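You operate a simulated robot arm through the tools that you are given. There is no shell and no other tool.

You are at the controls of a simulated robot arm. One attempt, no reset.

## Task
Put things in order on the top of the press bench. At the end: the clear pot stands where the sink plug stood; the white bottle (marked "Honey") from the top of the press bench is on the white small board; the green square tub from the top of the press bench stands where the white bottle stood; the sink plug stands where the green square tub stood; whatever was shut is shut again. Leave all else as you found it, and nothing knocked over. Set down upright: bottle.
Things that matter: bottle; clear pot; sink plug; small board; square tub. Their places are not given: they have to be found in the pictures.

Only the result counts: the job must be done as asked and must still hold three seconds after the hand-in. Knocking over, shifting, dropping, spilling or breaking anything else fails it.

## Robot
A 7-joint arm with a two-finger gripper, fixed in place. Base frame: the origin is on the floor under the middle of its stand, x ahead of it, y to its left, z up; the work surface is at about z = 800. Lengths are in mm, angles in degrees, forces in N, time in s.
With the tool pointing down near the work surface it reaches from about 340 to 720 mm from the base axis. Its first joint turns from -66.0 to 66.0 degrees. Payload 2.45 kg.
The tool frame sits at the grasp point between the pads (the TCP): z along the fingers, y along the line on which they close. The tips reach 26 mm beyond it. The gripper opens to 96 mm; its body begins 69 mm behind the TCP.
Orientation is that of the tool frame in the base frame, as a unit quaternion [w, x, y, z]. With the fingers straight down and closing along the base's y, the tool's x points along the base's -x, its y along +y and its z along -z.

## Interface
- The arm moves only by the tool drive_tool. Its argument "motion" is a list of rows, each an object (a shift or turn left out is 0, a gripper value left out holds the last) with "dp": the shift along the base's x, y, z in mm, a list of three; "rot": the turn, a rotation vector about the base's x, y, z in degrees, a list of three; "jaw": the gripper command, from -1 (shut) to 1 (fully open), values between in proportion. In form: [{"dp": [x, y, z], "rot": [rx, ry, rz], "jaw": jaw}, ...]. A call has 1 to 20 rows; each row is the pose to reach, as a shift and turn from the pose commanded when the call began. Each row takes 0.2 s and may step no farther than 50 mm and 8.6 degrees from the row before; otherwise, or with a gripper value out of range, the whole call is refused. A pose out of reach is approached as far as the arm can. The call stops where the force on the tool passes 40 N (or 10 N more than at its start, if that is more) or the arm is blocked; 0.2 s more then pass. The fingers move at their own pace (about 50 mm/s each) and stop on an object; they squeeze with about 34 N. The grip force told is the motor's: it shows also when the fingers shut on nothing. Time passes only in rows, and 0.2 s behind the last, so rows that repeat a pose let the fingers close. It gives the time, the measured TCP pose, the force on the tool (base axes), the opening and the grip force at its end, in the units of the frame above (readings bear some noise), with the torque about the TCP (base axes, N m) and any sound that the robot's microphone picked up.
- Cameras (640 x 400 px; columns grow to the right, rows downward): "scene" is fixed at [176.7, -414.4, 1408.8]; the picture's right is [0.53, -0.85, 0.00], its down [-0.55, -0.35, -0.76] and it looks along [0.64, 0.40, -0.65] (base axes); focal length 334 px, centre (320, 200). "wrist" rides on the gripper at [82, 3, -98] in the tool frame; the picture's right is [-0.04, 1.00, 0.00], its down [-0.73, -0.03, -0.68] and it looks along [-0.68, -0.03, 0.73] (tool axes); focal length 256 px, centre (320, 200).
- get_image(camera): a new picture of that camera. No time passes.
- measure_at(camera, pixels): for up to 12 pixels [column, row] of the newest picture of that camera ("zoom" is the newest enlarged one), the place [x, y, z] in the base frame of the surface seen there, good to about 3 mm, but the place of the scene camera against the robot may be out by one fixed shift of up to 12 mm in any direction. No time passes.
- inspect(camera, box): a new picture of the part [left, top, right, bottom] of that camera's present view, enlarged. No time passes.
- job_done(): hands the job in; it is judged then, once.

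Unless the task says otherwise, let go and move clear before handing in.

The tools are called after ">>>" by a JSON object that holds its "fn" and its "kwargs". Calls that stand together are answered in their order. drive_tool: Moves the arm, as the interface text tells. Its arguments: {"type":"object","properties":{"motion":{"type":"array","items":{"type":"object","properties":{"dp":{"type":"array","items":{"type":"number"}},"rot":{"type":"array","items":{"type":"number"}},"jaw":{"type":"number"}}}}},"required":["motion"]} The other tools are called the same way: get_image (camera) takes a picture; measure_at (camera, pixels) gives the place of the surface under pixels of a picture; inspect (camera, box) takes an enlarged picture of a part of a camera's view; job_done () hands the job in.

At the start:

```text
time: 0.0
position: [489.6, -62.1, 1153.5]
ee_rot: [-0.001, 0.0, 1.0, -0.001]
wrist_force: [-0.5, 0.1, 0.8]
ft_torque: [-0.02, 0.02, -0.03]
opening: 96.2
grip_force: 0.1
```

scene: 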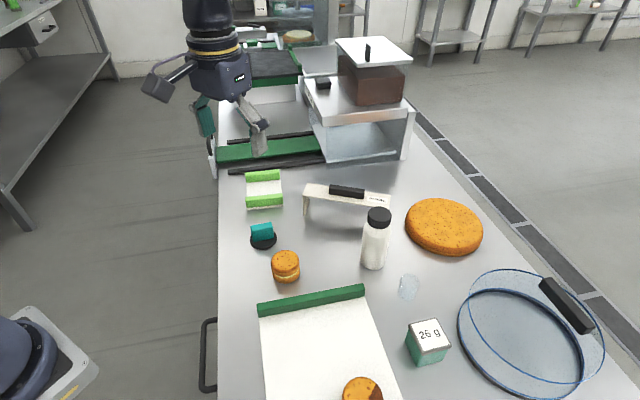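
wrist: 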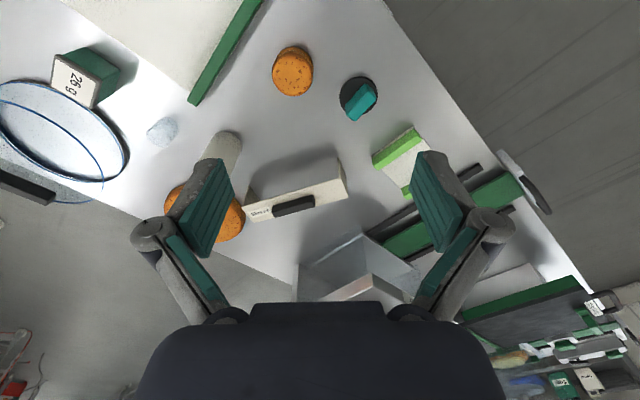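

The first pictures show a bench with a white bottle (~375,240 scene), a green tub marked 26 g (~428,342), a sink plug (~262,235), and a faint clear thing at ~409,287. I'll enlarge the views to identify each item.

>>> {"fn": "inspect", "kwargs": {"camera": "scene", "box": [220, 150, 420, 275]}}

>>> {"fn": "inspect", "kwargs": {"camera": "scene", "box": [340, 250, 640, 400]}}

>>> {"fn": "inspect", "kwargs": {"camera": "scene", "box": [180, 0, 440, 180]}}

>>> {"fn": "inspect", "kwargs": {"camera": "scene", "box": [200, 250, 440, 400]}}

>>> {"fn": "inspect", "kwargs": {"camera": "wrist", "box": [0, 0, 320, 200]}}

>>> {"fn": "inspect", "kwargs": {"camera": "wrist", "box": [320, 50, 640, 400]}}

```text
3.20 times, centred on (320, 212) of scene
```

zoom: 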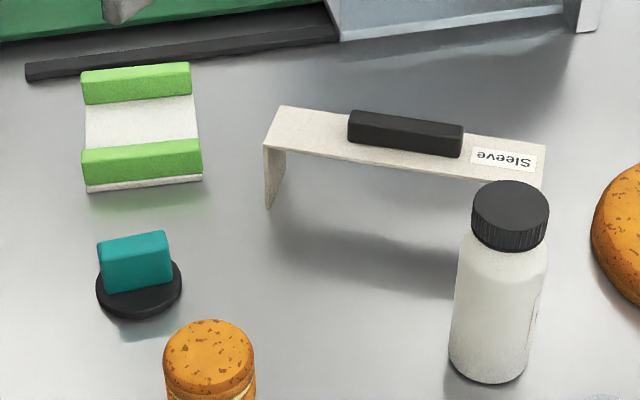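

```text
2.13 times, centred on (490, 325) of scene
```

zoom: 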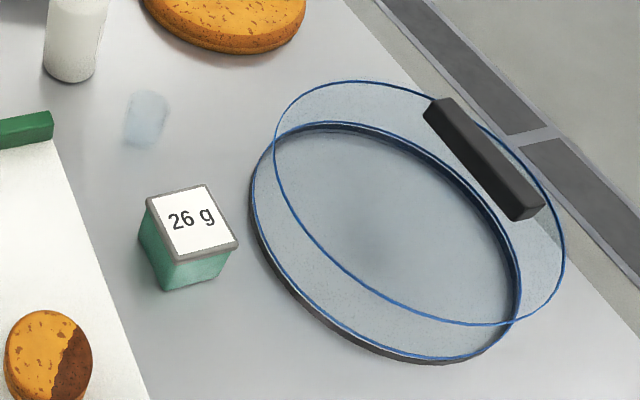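

```text
2.22 times, centred on (310, 90) of scene
```

zoom: 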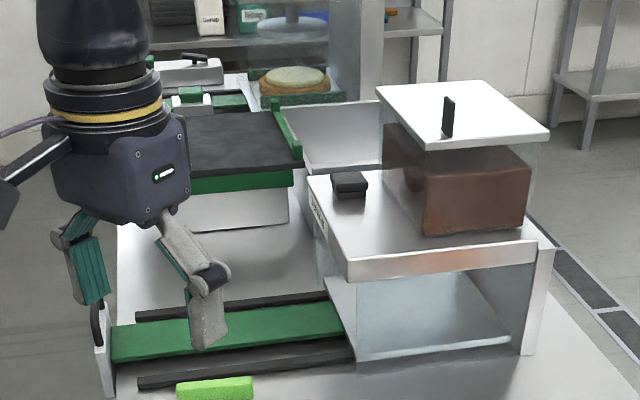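

```text
2.67 times, centred on (320, 325) of scene
```

zoom: 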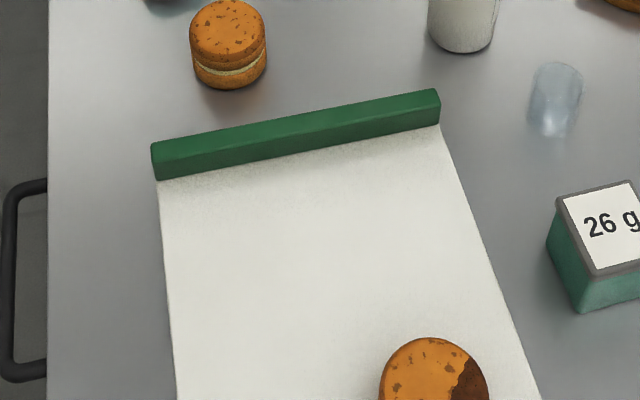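

```text
2.00 times, centred on (160, 100) of wrist
```

zoom: 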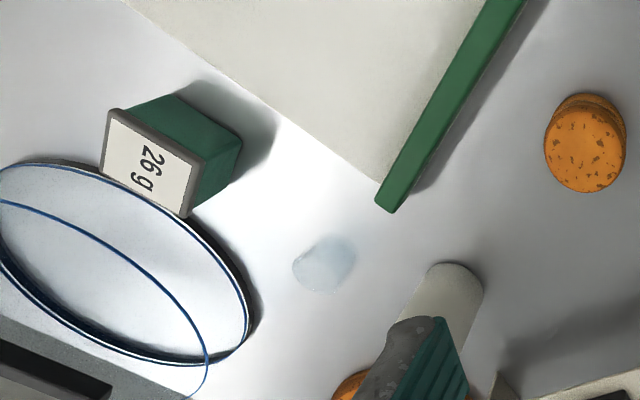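

```text
1.14 times, centred on (480, 225) of wrist
```

zoom: 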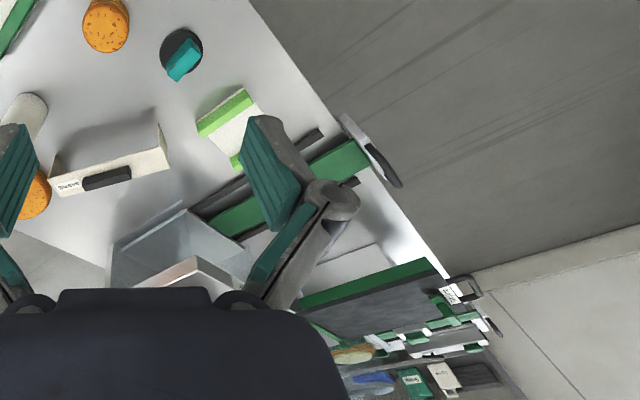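

The small faint cylinder at scene (409,287) looks like the clear pot, and the white board with lime strips at (264,190) could be the small board. I'll measure points on all of these to get sizes and places.

>>> {"fn": "get_image", "kwargs": {"camera": "scene"}}

>>> {"fn": "measure_at", "kwargs": {"camera": "scene", "pixels": [[378, 214], [373, 262], [409, 277], [405, 297], [430, 332], [262, 230], [262, 243], [264, 188], [285, 258], [345, 191], [313, 340], [310, 298]]}}

>>> {"fn": "measure_at", "kwargs": {"camera": "scene", "pixels": [[247, 175], [280, 171], [247, 207], [283, 206], [246, 201], [282, 198], [415, 277], [402, 276], [398, 296], [412, 300], [340, 235], [530, 340]]}}

>>> {"fn": "measure_at", "kwargs": {"camera": "scene", "pixels": [[262, 302], [362, 292], [442, 225], [412, 328], [436, 320], [451, 344], [425, 350], [415, 365], [304, 190], [389, 196], [304, 212], [388, 208]]}}

```text
taken
```

scene: 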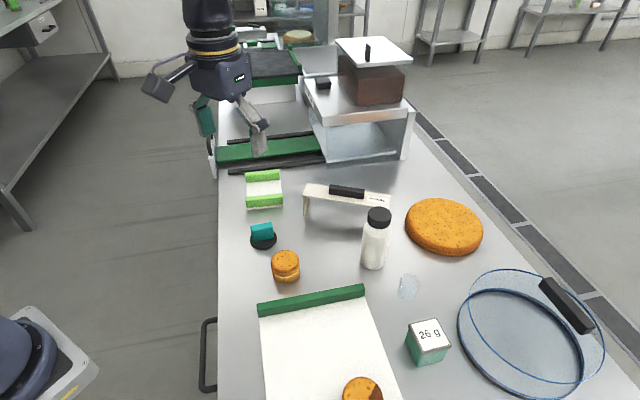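

```text
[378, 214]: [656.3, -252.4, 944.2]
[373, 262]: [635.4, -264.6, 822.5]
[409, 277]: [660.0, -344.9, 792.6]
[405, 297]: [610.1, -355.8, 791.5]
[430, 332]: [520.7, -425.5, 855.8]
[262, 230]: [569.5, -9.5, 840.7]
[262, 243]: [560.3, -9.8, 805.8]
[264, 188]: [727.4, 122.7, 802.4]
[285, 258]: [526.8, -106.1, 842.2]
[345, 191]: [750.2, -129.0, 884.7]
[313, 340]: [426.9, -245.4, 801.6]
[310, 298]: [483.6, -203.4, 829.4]
```

```text
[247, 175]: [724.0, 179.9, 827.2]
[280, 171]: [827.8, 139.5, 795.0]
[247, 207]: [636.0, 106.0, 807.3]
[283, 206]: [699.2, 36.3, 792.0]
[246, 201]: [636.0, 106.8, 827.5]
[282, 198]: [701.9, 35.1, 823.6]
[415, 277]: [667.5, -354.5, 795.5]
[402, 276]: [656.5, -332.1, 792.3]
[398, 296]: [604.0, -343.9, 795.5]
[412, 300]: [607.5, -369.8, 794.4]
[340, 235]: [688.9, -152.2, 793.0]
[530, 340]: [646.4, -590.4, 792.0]
```

```text
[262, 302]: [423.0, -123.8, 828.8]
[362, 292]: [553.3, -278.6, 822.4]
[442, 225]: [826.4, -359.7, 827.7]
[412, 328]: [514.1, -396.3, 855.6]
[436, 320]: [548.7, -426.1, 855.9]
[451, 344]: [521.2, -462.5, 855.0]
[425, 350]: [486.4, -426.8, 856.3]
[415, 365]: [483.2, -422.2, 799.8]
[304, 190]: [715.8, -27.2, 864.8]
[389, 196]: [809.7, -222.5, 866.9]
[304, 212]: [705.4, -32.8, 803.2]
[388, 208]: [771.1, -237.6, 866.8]
```

The scene depth passes through the clear item at (409,287), so it is transparent. I'll measure the same items in the wrist picture to find the scene camera's shift.

>>> {"fn": "get_image", "kwargs": {"camera": "wrist"}}

>>> {"fn": "measure_at", "kwargs": {"camera": "wrist", "pixels": [[359, 98], [345, 90], [292, 70], [400, 158], [376, 157], [412, 130], [310, 185], [225, 150], [76, 80], [120, 70], [193, 100], [263, 5]]}}

>>> {"fn": "inspect", "kwargs": {"camera": "wrist", "box": [330, 60, 490, 160]}}

>>> {"fn": "inspect", "kwargs": {"camera": "wrist", "box": [100, 90, 260, 190]}}

```text
taken
```

wrist: 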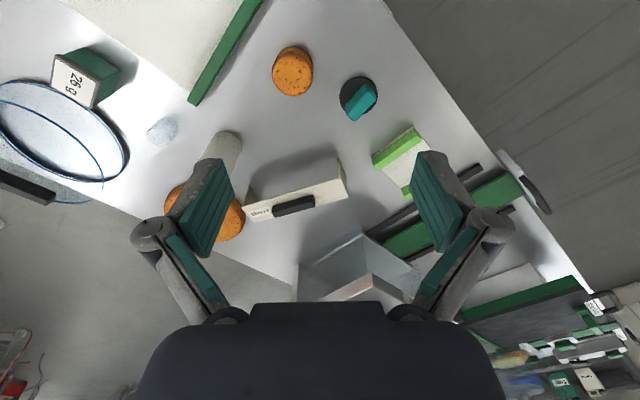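

```text
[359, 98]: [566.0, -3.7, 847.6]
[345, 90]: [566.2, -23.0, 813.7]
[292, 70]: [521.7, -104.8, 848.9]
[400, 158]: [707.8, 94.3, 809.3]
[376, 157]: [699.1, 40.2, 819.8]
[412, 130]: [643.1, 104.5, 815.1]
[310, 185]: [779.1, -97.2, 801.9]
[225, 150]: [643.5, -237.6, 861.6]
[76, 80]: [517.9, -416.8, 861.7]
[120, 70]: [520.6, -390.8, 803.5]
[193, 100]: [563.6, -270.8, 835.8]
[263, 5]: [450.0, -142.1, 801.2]
```

```text
4.00 times, centred on (410, 110) of wrist
```

zoom: 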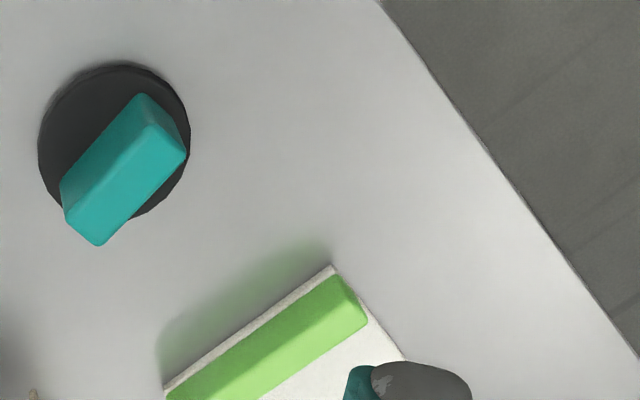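

```text
4.00 times, centred on (180, 140) of wrist
```

zoom: 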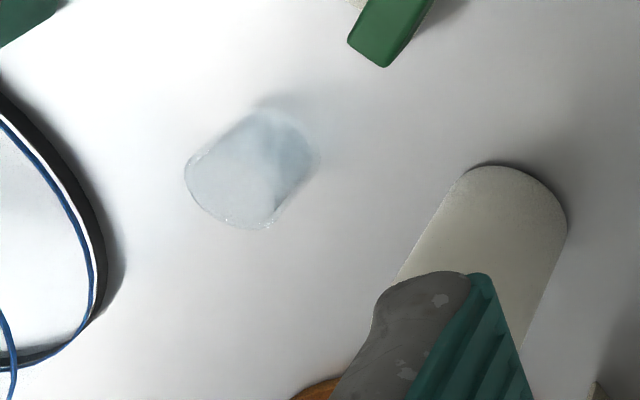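

Wrist readings put the bench at about z=802 and the scene camera about 8 mm low. I'll move the arm left-back and over to look at the bottle and clear pot closer with the wrist camera.

>>> {"fn": "drive_tool", "kwargs": {"motion": [{"dp": [-16, -38, -20]}, {"dp": [-32, -76, -40]}, {"dp": [-48, -114, -60]}, {"dp": [-64, -152, -80]}, {"dp": [-80, -190, -100]}, {"dp": [-80, -190, -100]}]}}

>>> {"fn": "get_image", "kwargs": {"camera": "wrist"}}

>>> {"fn": "inspect", "kwargs": {"camera": "wrist", "box": [160, 60, 480, 260]}}

```text
time: 1.4
position: [412.4, -251.7, 1052.4]
ee_rot: [0.0, -0.001, 1.0, 0.0]
wrist_force: [-0.3, -0.4, 0.7]
ft_torque: [-0.01, 0.01, 0.0]
opening: 96.1
grip_force: 0.1
```

```text
taken
```

wrist: 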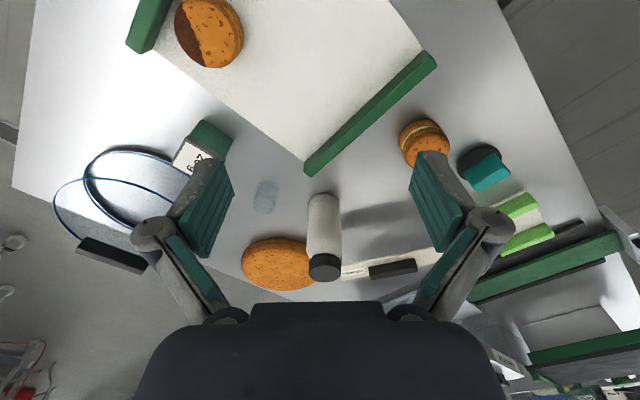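

```text
2.00 times, centred on (320, 160) of wrist
```

zoom: 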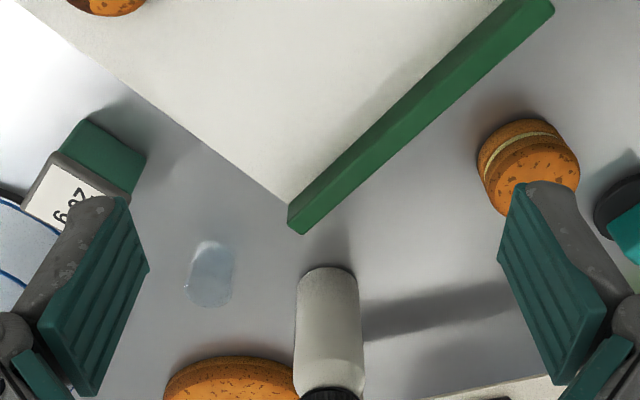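

The bottle stands at wrist (323,230), the clear pot at (265,195), and the big board has dark green strips at both ends, so the lime-stripped one is the small board. I'll measure the bottle outline and the clear pot's surroundings.

>>> {"fn": "measure_at", "kwargs": {"camera": "wrist", "pixels": [[323, 200], [312, 225], [323, 225], [336, 225], [323, 255], [325, 270], [312, 262], [337, 262], [325, 280], [309, 200], [338, 200], [323, 196]]}}

>>> {"fn": "inspect", "kwargs": {"camera": "wrist", "box": [230, 160, 390, 300]}}

>>> {"fn": "measure_at", "kwargs": {"camera": "wrist", "pixels": [[265, 190], [260, 205], [265, 180], [345, 270], [400, 268], [275, 265], [305, 250], [190, 150], [180, 165], [205, 125], [222, 140], [308, 172]]}}

```text
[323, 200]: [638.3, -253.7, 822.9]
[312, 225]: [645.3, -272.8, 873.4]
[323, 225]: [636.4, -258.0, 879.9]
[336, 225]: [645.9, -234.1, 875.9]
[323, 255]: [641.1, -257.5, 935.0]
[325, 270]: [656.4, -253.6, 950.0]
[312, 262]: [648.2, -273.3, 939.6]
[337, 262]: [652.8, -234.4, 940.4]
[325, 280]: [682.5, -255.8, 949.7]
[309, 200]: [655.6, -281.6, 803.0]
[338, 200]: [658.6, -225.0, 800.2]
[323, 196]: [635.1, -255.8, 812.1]
```

```text
2.86 times, centred on (310, 230) of wrist
```

zoom: 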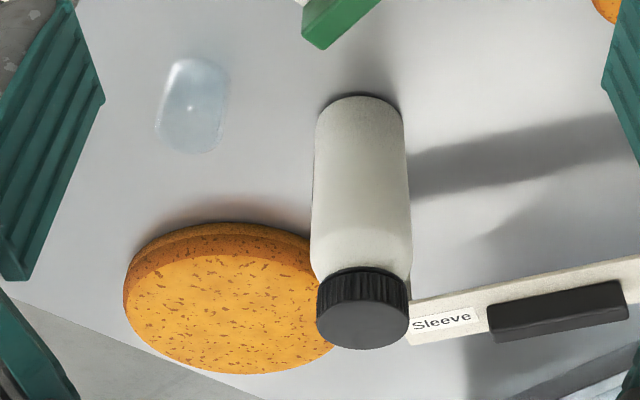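

```text
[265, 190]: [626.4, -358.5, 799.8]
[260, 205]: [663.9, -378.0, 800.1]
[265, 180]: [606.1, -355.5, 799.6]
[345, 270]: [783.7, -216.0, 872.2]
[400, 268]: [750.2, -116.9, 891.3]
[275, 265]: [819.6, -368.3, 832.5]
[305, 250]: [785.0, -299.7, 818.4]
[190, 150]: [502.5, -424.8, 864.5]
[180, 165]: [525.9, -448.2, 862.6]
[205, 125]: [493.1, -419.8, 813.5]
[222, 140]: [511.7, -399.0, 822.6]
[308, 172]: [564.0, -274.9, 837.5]
```

The bottle's cap centre reads about (661,-255,950) with a ~45 mm diameter, and the bench is at z≈800. Next I'll move across at this height to look at the small board and the sink plug.

>>> {"fn": "drive_tool", "kwargs": {"motion": [{"dp": [5, 45, 0]}, {"dp": [10, 90, 0]}, {"dp": [15, 135, 0]}, {"dp": [20, 180, 0]}, {"dp": [25, 225, 0]}, {"dp": [30, 270, 0]}, {"dp": [35, 315, 0]}, {"dp": [40, 345, 0]}, {"dp": [40, 345, 0]}]}}

>>> {"fn": "get_image", "kwargs": {"camera": "wrist"}}

>>> {"fn": "inspect", "kwargs": {"camera": "wrist", "box": [200, 100, 440, 290]}}

```text
time: 3.4
position: [447.5, 91.9, 1053.9]
ee_rot: [-0.001, -0.001, 1.0, 0.0]
wrist_force: [0.0, 0.5, -0.6]
ft_torque: [0.0, 0.01, 0.0]
opening: 95.9
grip_force: 0.1
```

```text
taken
```

wrist: 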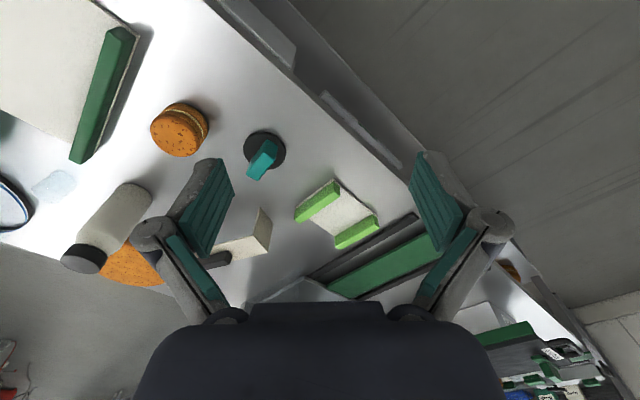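

```text
2.11 times, centred on (320, 195) of wrist
```

zoom: 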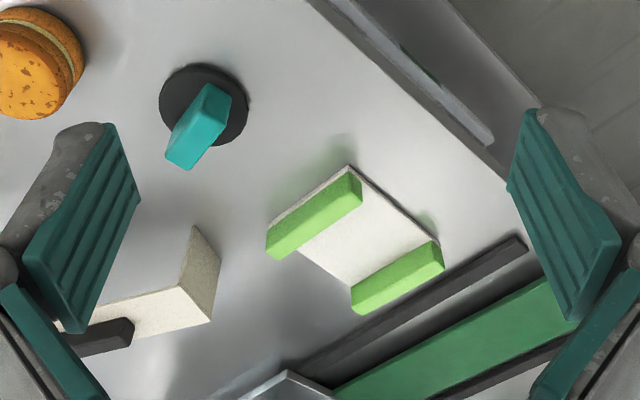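

The small board with lime strips is clear at zoom (350,230). I'll measure its white surface, strip edges and the plug in the zoom picture.

>>> {"fn": "measure_at", "kwargs": {"camera": "zoom", "pixels": [[350, 240], [300, 248], [362, 207], [355, 285], [436, 242], [272, 235], [350, 172], [270, 256], [360, 190], [358, 312], [441, 265], [380, 262]]}}

>>> {"fn": "measure_at", "kwargs": {"camera": "zoom", "pixels": [[195, 130], [210, 88], [228, 98], [190, 166], [170, 158], [205, 70], [165, 110], [245, 100], [240, 125], [220, 145], [195, 240], [420, 275]]}}

```text
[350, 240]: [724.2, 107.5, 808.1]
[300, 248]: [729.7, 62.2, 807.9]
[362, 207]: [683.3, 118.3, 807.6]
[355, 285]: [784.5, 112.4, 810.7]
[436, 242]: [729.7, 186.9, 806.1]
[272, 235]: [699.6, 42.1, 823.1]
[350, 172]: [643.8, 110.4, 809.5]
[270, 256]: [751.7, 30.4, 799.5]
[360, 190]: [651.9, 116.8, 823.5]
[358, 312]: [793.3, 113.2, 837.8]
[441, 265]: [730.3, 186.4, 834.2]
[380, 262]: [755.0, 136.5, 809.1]
```

```text
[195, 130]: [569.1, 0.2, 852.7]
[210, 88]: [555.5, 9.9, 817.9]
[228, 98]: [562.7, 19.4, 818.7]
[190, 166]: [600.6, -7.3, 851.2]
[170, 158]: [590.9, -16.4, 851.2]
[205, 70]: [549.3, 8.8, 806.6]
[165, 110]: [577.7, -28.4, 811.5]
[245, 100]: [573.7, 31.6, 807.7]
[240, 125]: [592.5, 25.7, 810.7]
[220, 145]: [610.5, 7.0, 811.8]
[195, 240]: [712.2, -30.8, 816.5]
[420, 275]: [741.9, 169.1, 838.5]
```

The board's white face is at z≈808 with a ~75 mm gap between strips, centred near (730,122). That is near the reach limit, so before testing it I'll measure the tall stand behind for clearance.

>>> {"fn": "get_image", "kwargs": {"camera": "scene"}}

>>> {"fn": "measure_at", "kwargs": {"camera": "scene", "pixels": [[330, 95], [333, 122], [320, 105], [408, 112], [345, 70], [338, 48], [308, 80], [330, 160], [300, 140], [232, 150], [255, 170], [310, 152]]}}

```text
taken
```

scene: 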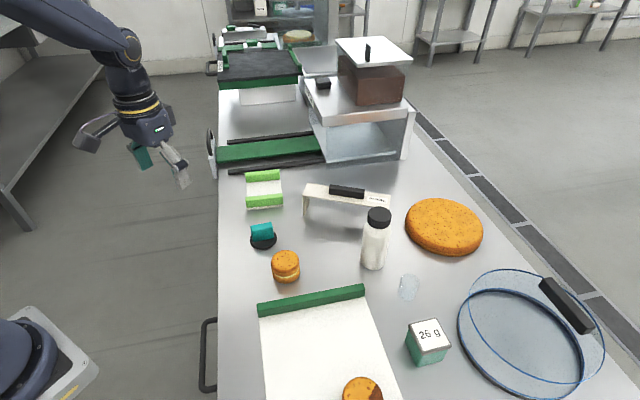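

```text
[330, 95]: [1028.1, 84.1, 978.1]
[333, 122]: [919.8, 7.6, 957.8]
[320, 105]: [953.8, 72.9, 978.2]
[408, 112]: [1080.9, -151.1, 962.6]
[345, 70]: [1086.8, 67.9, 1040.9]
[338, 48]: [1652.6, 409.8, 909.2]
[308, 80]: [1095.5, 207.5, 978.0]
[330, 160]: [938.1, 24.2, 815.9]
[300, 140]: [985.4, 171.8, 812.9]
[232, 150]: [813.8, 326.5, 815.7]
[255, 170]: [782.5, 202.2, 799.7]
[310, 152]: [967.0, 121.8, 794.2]
```

The stand's nearest corner is near (920,8), well past the board. I'll test the reach above the board with the tool pointing down and jaws open.

>>> {"fn": "drive_tool", "kwargs": {"motion": [{"dp": [40, 5, -10]}, {"dp": [80, 10, -20]}, {"dp": [120, 15, -30]}, {"dp": [160, 20, -40]}, {"dp": [200, 25, -55]}, {"dp": [240, 30, -70]}, {"dp": [282, 30, -94]}, {"dp": [282, 30, -94]}]}}

>>> {"fn": "get_image", "kwargs": {"camera": "wrist"}}

>>> {"fn": "get_image", "kwargs": {"camera": "scene"}}

```text
time: 5.2
position: [717.8, 120.9, 962.1]
ee_rot: [-0.001, 0.0, 1.0, 0.0]
wrist_force: [0.7, -0.6, 0.2]
ft_torque: [0.0, -0.02, 0.0]
opening: 96.1
grip_force: 0.1
out of reach, approached as far as the arm can: row 7, 8
```

```text
taken
```

wrist: 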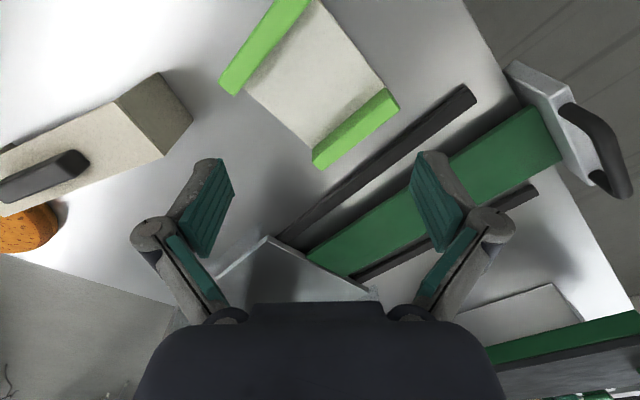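

```text
taken
```

scene: 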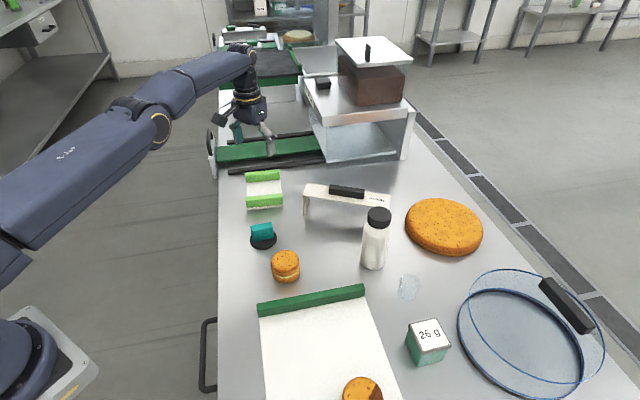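

Tool-down reach tops out at r≈728 here, so I'll use an outward tilt for the board. From this closer view I'll measure the board corners again.

>>> {"fn": "measure_at", "kwargs": {"camera": "wrist", "pixels": [[310, 85], [248, 92], [318, 8], [312, 150], [380, 95], [221, 78], [236, 92], [316, 165], [397, 108], [388, 90], [280, 70], [265, 40]]}}

>>> {"fn": "inspect", "kwargs": {"camera": "wrist", "box": [200, 0, 420, 180]}}

```text
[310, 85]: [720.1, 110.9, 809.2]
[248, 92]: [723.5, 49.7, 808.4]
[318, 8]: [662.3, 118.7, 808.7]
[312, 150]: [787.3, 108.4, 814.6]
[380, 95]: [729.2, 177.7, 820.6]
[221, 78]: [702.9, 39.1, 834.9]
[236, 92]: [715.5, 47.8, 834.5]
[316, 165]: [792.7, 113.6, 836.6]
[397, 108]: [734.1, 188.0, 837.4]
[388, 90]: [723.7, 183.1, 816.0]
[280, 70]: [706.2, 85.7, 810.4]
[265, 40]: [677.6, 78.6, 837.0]
```

```text
2.22 times, centred on (310, 90) of wrist
```

zoom: 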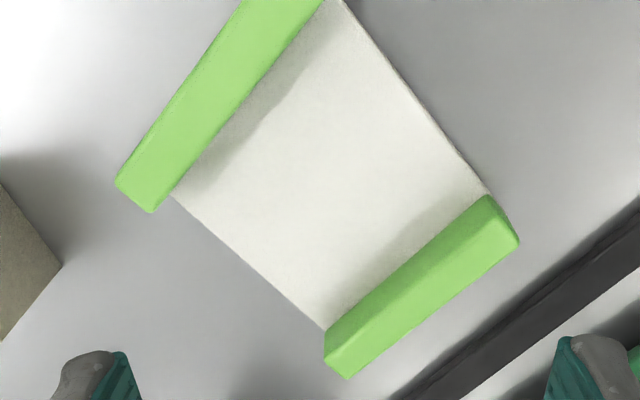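

The close view gives the board face at z≈809, gap ~87 mm, centre about (726,113). I'll retract upward, tilt the tool 10° outward and go above the bottle at a safe height.

>>> {"fn": "drive_tool", "kwargs": {"motion": [{"dp": [-30, -10, 20], "rot": [0, 0, 0]}, {"dp": [-60, -40, 40], "rot": [0, -5, 0]}, {"dp": [-80, -80, 60], "rot": [0, -10, 0]}, {"dp": [-100, -120, 70], "rot": [0, -10, 0]}, {"dp": [-110, -165, 75], "rot": [0, -10, 0]}, {"dp": [-120, -210, 75], "rot": [0, -10, 0]}, {"dp": [-120, -255, 75], "rot": [0, -10, 0]}, {"dp": [-120, -300, 75], "rot": [0, -10, 0]}, {"dp": [-110, -340, 75], "rot": [0, -10, 0]}, {"dp": [-100, -375, 75], "rot": [0, -10, 0]}, {"dp": [-100, -375, 75], "rot": [0, -10, 0]}]}}

>>> {"fn": "get_image", "kwargs": {"camera": "wrist"}}

>>> {"fn": "get_image", "kwargs": {"camera": "scene"}}

```text
time: 7.6
position: [617.3, -254.7, 1035.1]
ee_rot: [0.087, 0.0, 0.996, 0.001]
wrist_force: [-0.3, 0.5, -0.8]
ft_torque: [-0.03, 0.03, 0.01]
opening: 96.3
grip_force: 0.0
```

```text
taken
```

wrist: 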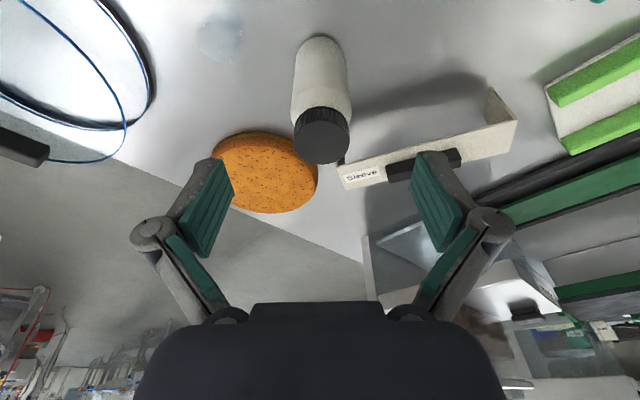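

```text
taken
```

scene: 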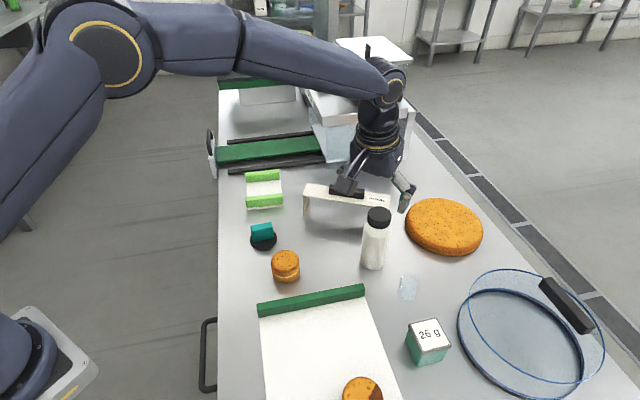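

The hand is beside-above the bottle at (617,-255,1035) with a 10° tilt. I'll refine the bottle's centre from the cap at wrist (322,135).

>>> {"fn": "measure_at", "kwargs": {"camera": "wrist", "pixels": [[322, 115], [297, 136], [347, 136], [322, 160], [322, 137], [320, 60], [300, 60], [342, 60], [320, 85], [297, 85], [346, 85], [285, 170]]}}

```text
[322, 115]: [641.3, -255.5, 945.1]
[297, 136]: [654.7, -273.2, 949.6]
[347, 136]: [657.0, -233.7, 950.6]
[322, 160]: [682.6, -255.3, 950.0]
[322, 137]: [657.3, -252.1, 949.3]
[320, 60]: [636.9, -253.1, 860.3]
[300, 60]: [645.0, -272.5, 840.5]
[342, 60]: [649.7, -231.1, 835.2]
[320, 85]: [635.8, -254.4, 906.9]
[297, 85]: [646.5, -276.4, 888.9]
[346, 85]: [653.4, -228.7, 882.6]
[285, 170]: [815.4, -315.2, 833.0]
```

Bottle centre comes out at (661.5,-253.5), radius ~25. I'll move over it and descend to TCP z≈895 with the jaws open.

>>> {"fn": "drive_tool", "kwargs": {"motion": [{"dp": [22, 0.6, 0]}, {"dp": [44, 1.2, 0]}, {"dp": [44, 1.2, -35]}, {"dp": [44, 1.2, -70]}, {"dp": [44, 1.2, -100]}, {"dp": [44, 1.2, -125]}, {"dp": [44, 1.2, -139]}, {"dp": [44, 1.2, -139]}]}}

>>> {"fn": "get_image", "kwargs": {"camera": "wrist"}}

>>> {"fn": "get_image", "kwargs": {"camera": "scene"}}

```text
time: 9.4
position: [660.7, -254.4, 894.4]
ee_rot: [0.087, 0.0, 0.996, 0.0]
wrist_force: [-0.3, -0.5, 0.4]
ft_torque: [0.01, -0.01, 0.04]
opening: 96.1
grip_force: 0.1
```

```text
taken
```

wrist: 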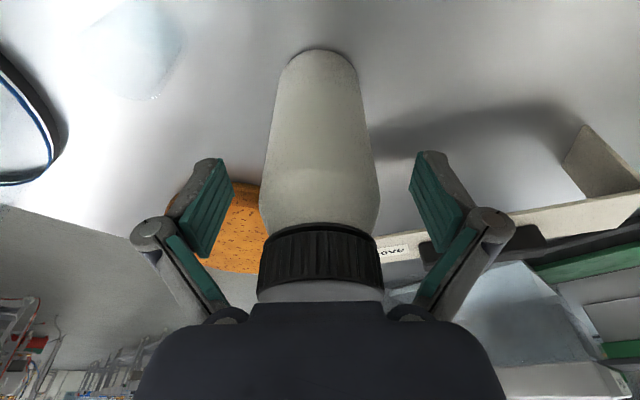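

```text
taken
```

scene: 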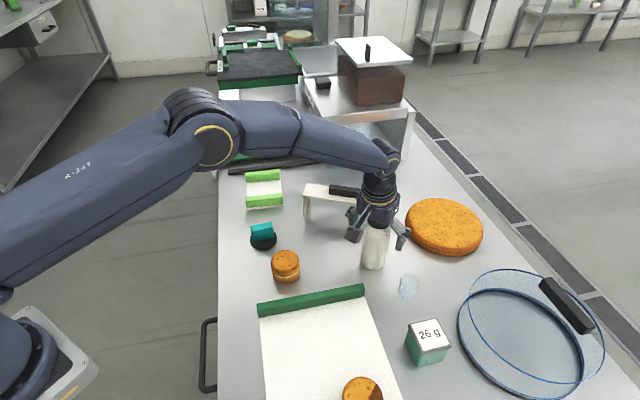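

The bottle sits centred between the pads (wrist 320,180). Closing on it now.

>>> {"fn": "drive_tool", "kwargs": {"motion": [{"jaw": -1}, {"jaw": -1}, {"jaw": -1}, {"jaw": -1}, {"jaw": -1}, {"jaw": -1}]}}

>>> {"fn": "get_image", "kwargs": {"camera": "wrist"}}

```text
time: 10.8
position: [661.8, -254.1, 894.8]
ee_rot: [0.087, 0.0, 0.996, -0.001]
wrist_force: [0.0, -1.8, 1.9]
ft_torque: [-0.04, 0.01, 0.01]
opening: 57.2
grip_force: 34.0
```

```text
taken
```

wrist: 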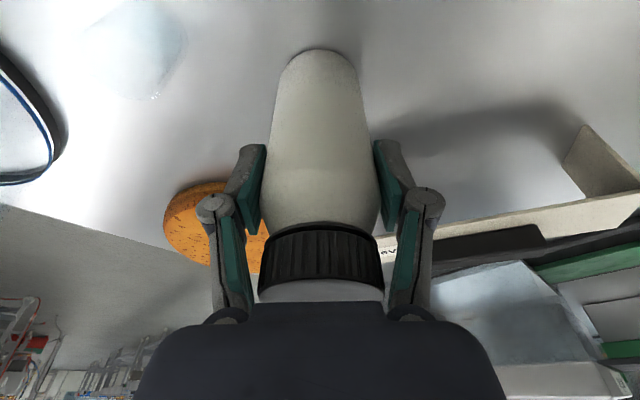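

The fingers stopped at 57 mm with 34 N on the bottle. I'll lift it straight up by 100 mm and check.

>>> {"fn": "drive_tool", "kwargs": {"motion": [{"dp": [0, 0, 10], "jaw": -1}, {"dp": [0, 0, 30], "jaw": -1}, {"dp": [0, 0, 55], "jaw": -1}, {"dp": [0, 0, 80], "jaw": -1}, {"dp": [0, 0, 100], "jaw": -1}, {"dp": [0, 0, 100], "jaw": -1}]}}

>>> {"fn": "get_image", "kwargs": {"camera": "wrist"}}

>>> {"fn": "get_image", "kwargs": {"camera": "scene"}}

```text
time: 12.2
position: [661.2, -255.5, 993.5]
ee_rot: [0.087, 0.0, 0.996, 0.001]
wrist_force: [0.4, -0.5, -2.9]
ft_torque: [-0.03, -0.03, -0.01]
opening: 57.2
grip_force: 34.0
```

```text
taken
```

wrist: 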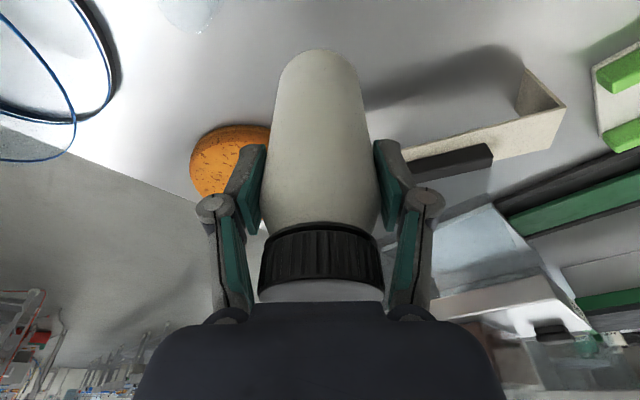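

```text
taken
```

scene: 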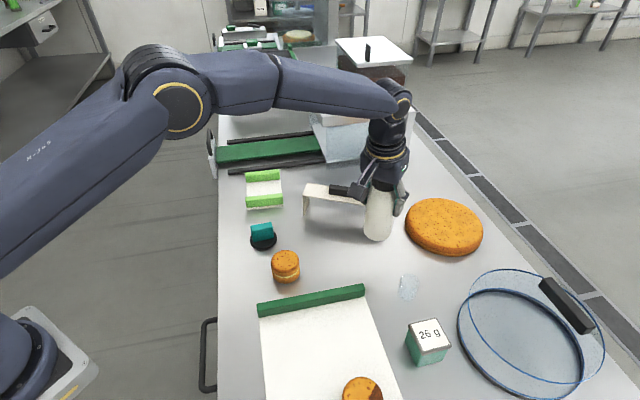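

The bottle is lifted and level, with its base at about z=900. I'll carry it around the sleeve on the robot side, at a slightly higher level, to above the small board.

>>> {"fn": "drive_tool", "kwargs": {"motion": [{"dp": [-20, 38, 12], "jaw": -1}, {"dp": [-40, 78, 22], "jaw": -1}, {"dp": [-50, 120, 22], "jaw": -1}, {"dp": [-50, 165, 22], "jaw": -1}, {"dp": [-45, 210, 22], "jaw": -1}, {"dp": [-35, 255, 22], "jaw": -1}, {"dp": [-15, 295, 22], "jaw": -1}, {"dp": [10, 330, 22], "jaw": -1}, {"dp": [38, 355, 22], "jaw": -1}, {"dp": [62, 368, 22], "jaw": -1}, {"dp": [62, 368, 22], "jaw": -1}, {"dp": [62, 368, 22], "jaw": -1}]}}

>>> {"fn": "get_image", "kwargs": {"camera": "wrist"}}

>>> {"fn": "get_image", "kwargs": {"camera": "scene"}}

```text
time: 14.8
position: [721.7, 114.5, 1014.2]
ee_rot: [0.088, 0.0, 0.996, 0.0]
wrist_force: [0.8, -0.7, -3.1]
ft_torque: [0.01, 0.03, -0.02]
opening: 57.1
grip_force: 34.4
```

```text
taken
```

wrist: 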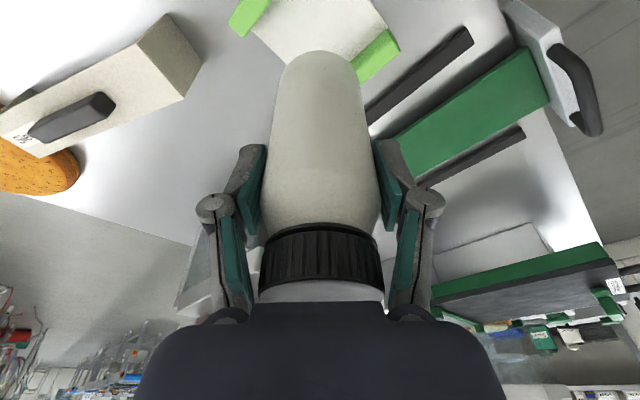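

```text
taken
```

scene: 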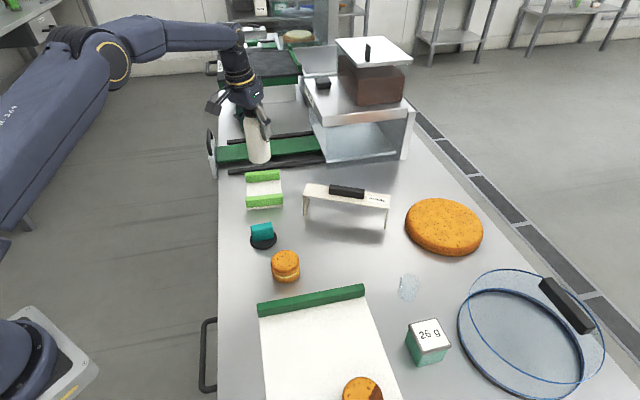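

The bottle hangs above the board's centre at (722,114). I'll lower it in steps toward TCP z≈906 and watch the force.

>>> {"fn": "drive_tool", "kwargs": {"motion": [{"dp": [0, -0.5, -30], "jaw": -1}, {"dp": [0, -0.5, -60], "jaw": -1}, {"dp": [0, -0.5, -85], "jaw": -1}, {"dp": [0, -0.5, -98], "jaw": -1}, {"dp": [0, -0.5, -106], "jaw": -1}, {"dp": [0, -0.5, -106], "jaw": -1}]}}

>>> {"fn": "get_image", "kwargs": {"camera": "wrist"}}

>>> {"fn": "inspect", "kwargs": {"camera": "scene", "box": [200, 100, 340, 220]}}

```text
time: 16.2
position: [725.0, 111.5, 909.5]
ee_rot: [0.087, 0.0, 0.996, 0.0]
wrist_force: [0.6, 0.6, -3.0]
ft_torque: [-0.02, 0.02, 0.01]
opening: 57.1
grip_force: 33.9
```

```text
taken
```

wrist: 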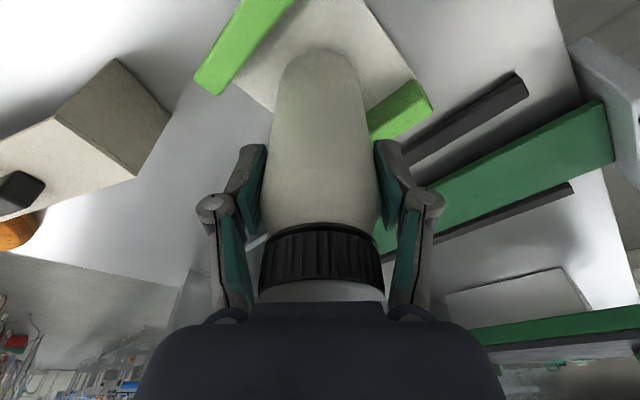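

```text
3.33 times, centred on (270, 160) of scene
```

zoom: 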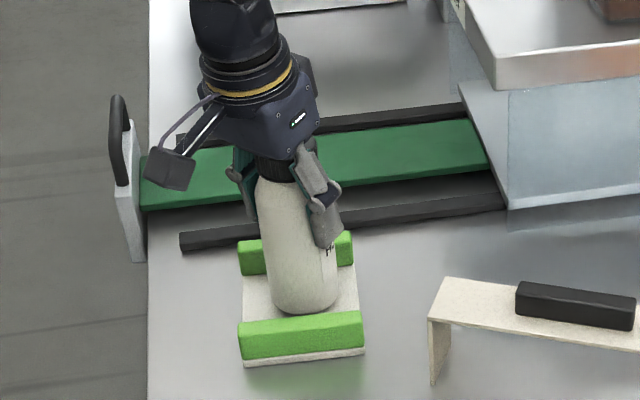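

The bottle is between the strips with nothing touching yet (force −3 N is just its weight). I'll lower 2 mm at a time until contact shows.

>>> {"fn": "drive_tool", "kwargs": {"motion": [{"dp": [0, 0, -2], "jaw": -1}, {"dp": [0, 0, -2], "jaw": -1}]}}

>>> {"fn": "drive_tool", "kwargs": {"motion": [{"dp": [0, 0, -1.5], "jaw": -1}, {"dp": [0, 0, -1.5], "jaw": -1}]}}

```text
time: 16.8
position: [723.1, 111.5, 908.0]
ee_rot: [0.087, -0.001, 0.996, 0.0]
wrist_force: [0.1, -0.8, -3.5]
ft_torque: [0.0, -0.01, -0.02]
opening: 57.0
grip_force: 34.2
```

```text
time: 17.4
position: [723.8, 113.2, 906.1]
ee_rot: [0.087, 0.0, 0.996, 0.0]
wrist_force: [-0.3, -0.1, -3.5]
ft_torque: [-0.03, 0.01, 0.02]
opening: 57.2
grip_force: 33.9
```

>>> {"fn": "drive_tool", "kwargs": {"motion": [{"dp": [0, 0, -1], "jaw": -1}, {"dp": [0, 0, -1], "jaw": -1}]}}

>>> {"fn": "drive_tool", "kwargs": {"motion": [{"dp": [0, 0, -1], "jaw": -1}, {"dp": [0, 0, -1], "jaw": -1}]}}

```text
time: 18.0
position: [722.4, 112.7, 905.1]
ee_rot: [0.087, -0.001, 0.996, 0.0]
wrist_force: [0.4, -0.8, -3.9]
ft_torque: [-0.05, 0.0, -0.01]
opening: 57.2
grip_force: 33.9
```

```text
time: 18.6
position: [723.5, 114.5, 905.3]
ee_rot: [0.088, 0.0, 0.996, 0.0]
wrist_force: [0.1, 0.0, -2.4]
ft_torque: [-0.01, 0.0, -0.02]
opening: 57.3
grip_force: 34.1
```

The weight reading eased from −3.9 to −2.4 N, so the base may be just touching. One more millimetre to confirm.

>>> {"fn": "drive_tool", "kwargs": {"motion": [{"dp": [0, 0, -1], "jaw": -1}, {"dp": [0, 0, -1], "jaw": -1}]}}

```text
time: 19.2
position: [721.0, 112.8, 903.2]
ee_rot: [0.087, -0.001, 0.996, 0.001]
wrist_force: [0.9, 0.7, -2.3]
ft_torque: [0.07, -0.01, -0.02]
opening: 57.3
grip_force: 34.0
```

>>> {"fn": "drive_tool", "kwargs": {"motion": [{"dp": [0, 0, -1], "jaw": -1}, {"dp": [0, 0, -1], "jaw": -1}]}}

>>> {"fn": "inspect", "kwargs": {"camera": "scene", "box": [220, 140, 310, 215]}}

```text
time: 19.8
position: [722.4, 112.9, 903.0]
ee_rot: [0.088, 0.001, 0.996, -0.001]
wrist_force: [-0.2, 0.0, 0.3]
ft_torque: [0.0, -0.03, -0.02]
opening: 57.4
grip_force: 34.2
```

```text
5.33 times, centred on (265, 178) of scene
```

zoom: 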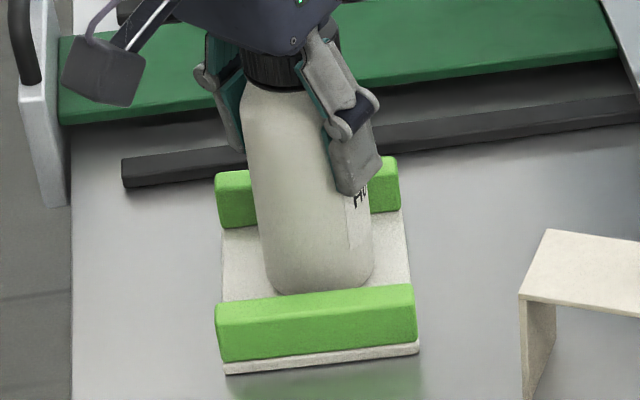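

The force is now +0.3 N, so the bottle rests on the board; the label's "H" is visible too. I'll release and rise straight up.

>>> {"fn": "drive_tool", "kwargs": {"motion": [{"jaw": -0.2}, {"jaw": 0.3}, {"jaw": 1}, {"jaw": 1}, {"jaw": 1}, {"dp": [0, 0, 20], "jaw": 1}, {"dp": [0, 0, 50], "jaw": 1}, {"dp": [0, 0, 85], "jaw": 1}, {"dp": [0, 0, 120], "jaw": 1}, {"dp": [0, 0, 120], "jaw": 1}]}}

>>> {"fn": "get_image", "kwargs": {"camera": "wrist"}}

>>> {"fn": "get_image", "kwargs": {"camera": "scene"}}

```text
time: 22.0
position: [720.4, 111.4, 1023.6]
ee_rot: [0.088, 0.0, 0.996, 0.0]
wrist_force: [-0.1, 0.1, -0.5]
ft_torque: [0.01, -0.02, 0.01]
opening: 95.8
grip_force: 0.0
```

```text
taken
```

wrist: 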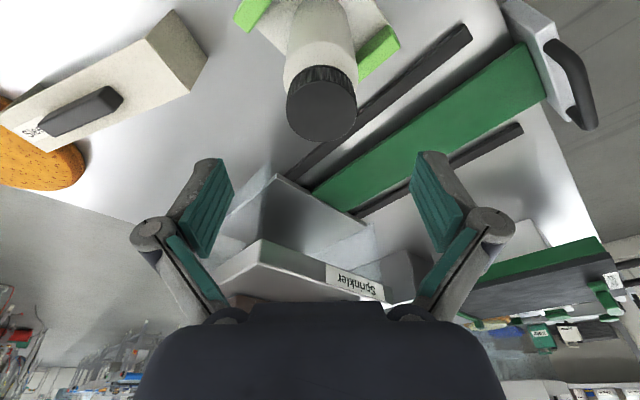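

```text
taken
```

scene: 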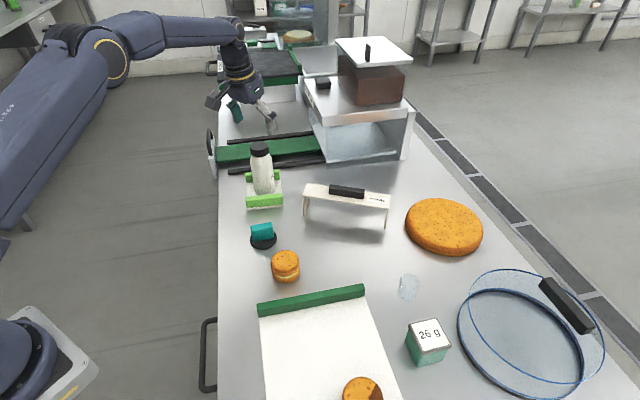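

The bottle stands upright on the small board at scene (262,170). Now I'll head to the tub region, straightening the tool, to view the tub and clear pot from the wrist.

>>> {"fn": "drive_tool", "kwargs": {"motion": [{"dp": [-30, -35, 5], "rot": [0, 3, 0]}, {"dp": [-59, -72, 8], "rot": [0, 6, 0]}, {"dp": [-88, -109, 10], "rot": [0, 10, 0]}, {"dp": [-117, -146, 10], "rot": [0, 10, 0]}, {"dp": [-146, -183, 10], "rot": [0, 10, 0]}, {"dp": [-175, -220, 10], "rot": [0, 10, 0]}, {"dp": [-204, -257, 10], "rot": [0, 10, 0]}, {"dp": [-233, -294, 10], "rot": [0, 10, 0]}, {"dp": [-262, -331, 10], "rot": [0, 10, 0]}, {"dp": [-291, -368, 10], "rot": [0, 10, 0]}, {"dp": [-320, -405, 10], "rot": [0, 10, 0]}, {"dp": [-349, -442, 10], "rot": [0, 10, 0]}, {"dp": [-378, -479, 10], "rot": [0, 10, 0]}, {"dp": [-402, -513, 10], "rot": [0, 10, 0]}, {"dp": [-402, -513, 10], "rot": [0, 10, 0]}]}}

>>> {"fn": "get_image", "kwargs": {"camera": "wrist"}}

>>> {"fn": "get_image", "kwargs": {"camera": "scene"}}

```text
time: 25.2
position: [317.3, -399.7, 1033.4]
ee_rot: [0.0, 0.0, 1.0, 0.0]
wrist_force: [-0.2, -0.6, 0.8]
ft_torque: [0.01, 0.0, 0.0]
opening: 96.1
grip_force: 0.0
```

```text
taken
```

wrist: 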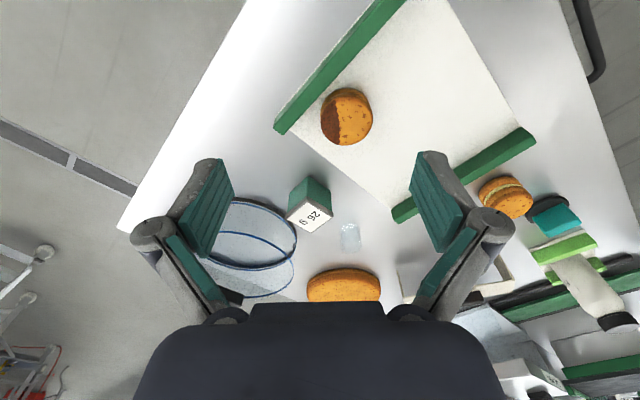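

```text
taken
```

scene: 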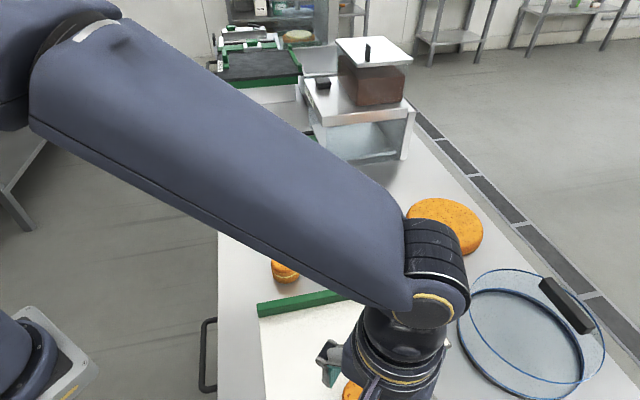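

The wrist view shows the tub at (310,203), the clear pot at (350,237) and the blue-rimmed bowl left of the tub. I'll enlarge and measure the tub's edges and the gap to the bowl.

>>> {"fn": "inspect", "kwargs": {"camera": "wrist", "box": [220, 160, 380, 310]}}

>>> {"fn": "measure_at", "kwargs": {"camera": "wrist", "pixels": [[310, 215], [290, 215], [305, 200], [330, 210], [315, 229], [300, 195], [320, 195], [311, 200], [296, 230], [295, 245], [290, 250], [240, 240]]}}

```text
2.67 times, centred on (300, 235) of wrist
```

zoom: 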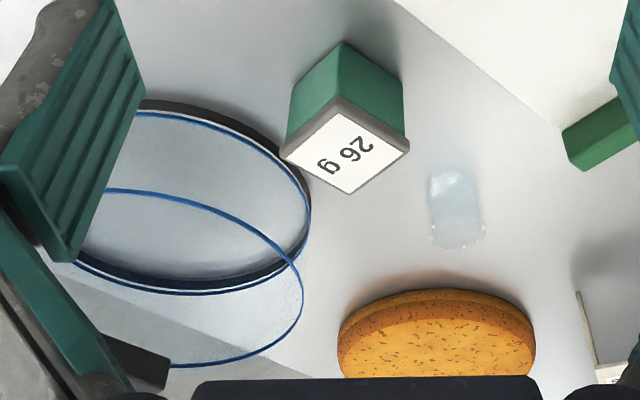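

```text
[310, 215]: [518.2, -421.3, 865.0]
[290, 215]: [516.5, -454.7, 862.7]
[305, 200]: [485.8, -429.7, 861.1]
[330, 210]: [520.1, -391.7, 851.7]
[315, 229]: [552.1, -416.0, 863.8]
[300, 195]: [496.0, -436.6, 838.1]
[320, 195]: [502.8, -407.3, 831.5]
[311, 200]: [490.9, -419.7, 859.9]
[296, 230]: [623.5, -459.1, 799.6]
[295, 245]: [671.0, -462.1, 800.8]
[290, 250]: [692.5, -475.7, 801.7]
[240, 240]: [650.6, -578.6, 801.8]
```

I'll measure the tub's rim corners and the bowl's rim precisely in the enlarged picture.

>>> {"fn": "measure_at", "kwargs": {"camera": "zoom", "pixels": [[338, 110], [407, 148], [350, 192], [284, 154], [345, 150], [290, 148], [345, 45], [403, 80], [290, 88], [262, 125], [290, 158], [310, 200]]}}

>>> {"fn": "measure_at", "kwargs": {"camera": "zoom", "pixels": [[250, 132], [280, 160], [303, 195], [308, 230], [298, 265], [150, 105], [200, 112], [298, 290], [250, 225], [455, 172], [455, 245], [430, 200]]}}

```text
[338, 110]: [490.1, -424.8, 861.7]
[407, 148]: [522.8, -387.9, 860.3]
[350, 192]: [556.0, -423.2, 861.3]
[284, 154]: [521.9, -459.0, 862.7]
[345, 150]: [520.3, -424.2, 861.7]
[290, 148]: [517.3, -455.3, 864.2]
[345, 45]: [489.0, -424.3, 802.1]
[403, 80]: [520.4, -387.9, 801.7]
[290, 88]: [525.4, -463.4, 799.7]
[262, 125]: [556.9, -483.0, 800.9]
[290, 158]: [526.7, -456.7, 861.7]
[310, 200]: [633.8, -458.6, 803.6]
```

```text
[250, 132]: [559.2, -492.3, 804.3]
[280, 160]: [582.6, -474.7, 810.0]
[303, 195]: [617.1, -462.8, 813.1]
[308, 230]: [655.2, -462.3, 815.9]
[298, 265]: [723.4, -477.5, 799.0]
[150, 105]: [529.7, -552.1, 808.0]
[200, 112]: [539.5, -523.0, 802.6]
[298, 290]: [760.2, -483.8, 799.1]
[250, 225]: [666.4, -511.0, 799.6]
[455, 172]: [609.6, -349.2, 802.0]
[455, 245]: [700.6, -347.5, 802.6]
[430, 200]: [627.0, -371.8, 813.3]
```

The tub's rim centre is (523,-424), its sides lie at about 45°, and the bowl's circle is around (640,-571) with radius ~111. I'll check the bowl's handle and rim heights in the scene view before approaching.

>>> {"fn": "measure_at", "kwargs": {"camera": "scene", "pixels": [[548, 285], [585, 325], [565, 305], [470, 300], [472, 290], [480, 275], [530, 270], [470, 320], [500, 355], [600, 345], [457, 330], [545, 375]]}}

>>> {"fn": "measure_at", "kwargs": {"camera": "wrist", "pixels": [[235, 300], [295, 270], [292, 265], [260, 240], [385, 205], [360, 182], [340, 160], [350, 225], [350, 250], [357, 240], [343, 240], [350, 238]]}}

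```text
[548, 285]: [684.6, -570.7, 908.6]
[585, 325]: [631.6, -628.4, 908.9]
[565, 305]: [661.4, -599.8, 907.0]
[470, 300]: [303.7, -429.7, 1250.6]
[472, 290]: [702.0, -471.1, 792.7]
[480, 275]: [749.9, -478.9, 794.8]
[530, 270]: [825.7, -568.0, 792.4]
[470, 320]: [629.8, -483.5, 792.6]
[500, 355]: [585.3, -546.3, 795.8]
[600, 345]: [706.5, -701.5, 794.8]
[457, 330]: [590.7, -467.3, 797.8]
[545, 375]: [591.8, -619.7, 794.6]
```

```text
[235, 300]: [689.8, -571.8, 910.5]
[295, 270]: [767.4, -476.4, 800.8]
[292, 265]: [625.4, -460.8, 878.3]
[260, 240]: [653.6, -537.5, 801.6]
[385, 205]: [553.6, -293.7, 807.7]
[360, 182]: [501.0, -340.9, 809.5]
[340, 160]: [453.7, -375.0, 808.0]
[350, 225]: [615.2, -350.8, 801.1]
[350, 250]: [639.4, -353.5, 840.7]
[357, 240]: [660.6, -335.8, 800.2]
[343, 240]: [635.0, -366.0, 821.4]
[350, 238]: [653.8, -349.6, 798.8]
```

The cover's top rim is near z≈880 and its handle near 910, so the hand body (≥907 when gripping the tub) clears it. I'll go above the tub, yawing −44.5° so the pads meet the near-left and far-right faces.

>>> {"fn": "drive_tool", "kwargs": {"motion": [{"dp": [30, -4, -10], "rot": [0, 0, -7.5]}, {"dp": [65, -8, -20], "rot": [0, 0, -15]}, {"dp": [100, -12, -30], "rot": [0, 0, -22.5]}, {"dp": [135, -16, -40], "rot": [0, 0, -30]}, {"dp": [170, -20, -50], "rot": [0, 0, -37.5]}, {"dp": [205.5, -24, -60], "rot": [0, 0, -44.5]}, {"dp": [205.5, -24, -83], "rot": [0, 0, -44.5]}, {"dp": [205.5, -24, -83], "rot": [0, 0, -44.5]}]}}

>>> {"fn": "get_image", "kwargs": {"camera": "wrist"}}

>>> {"fn": "get_image", "kwargs": {"camera": "scene"}}

```text
time: 27.0
position: [525.8, -425.1, 952.1]
ee_rot: [0.0, 0.378, 0.926, 0.0]
wrist_force: [0.1, 0.3, -0.3]
ft_torque: [0.01, 0.01, 0.02]
opening: 96.1
grip_force: 0.0
```

```text
taken
```

wrist: 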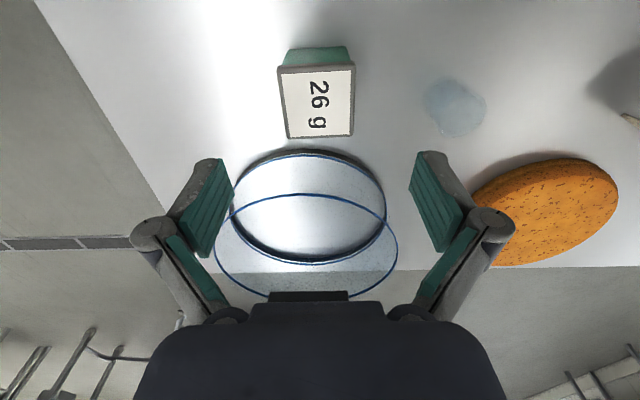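

```text
taken
```

scene: 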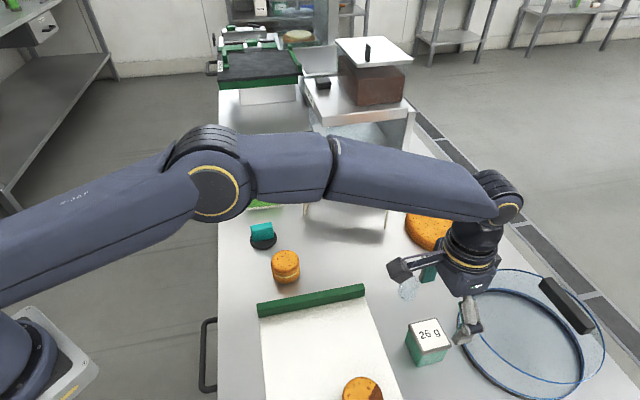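

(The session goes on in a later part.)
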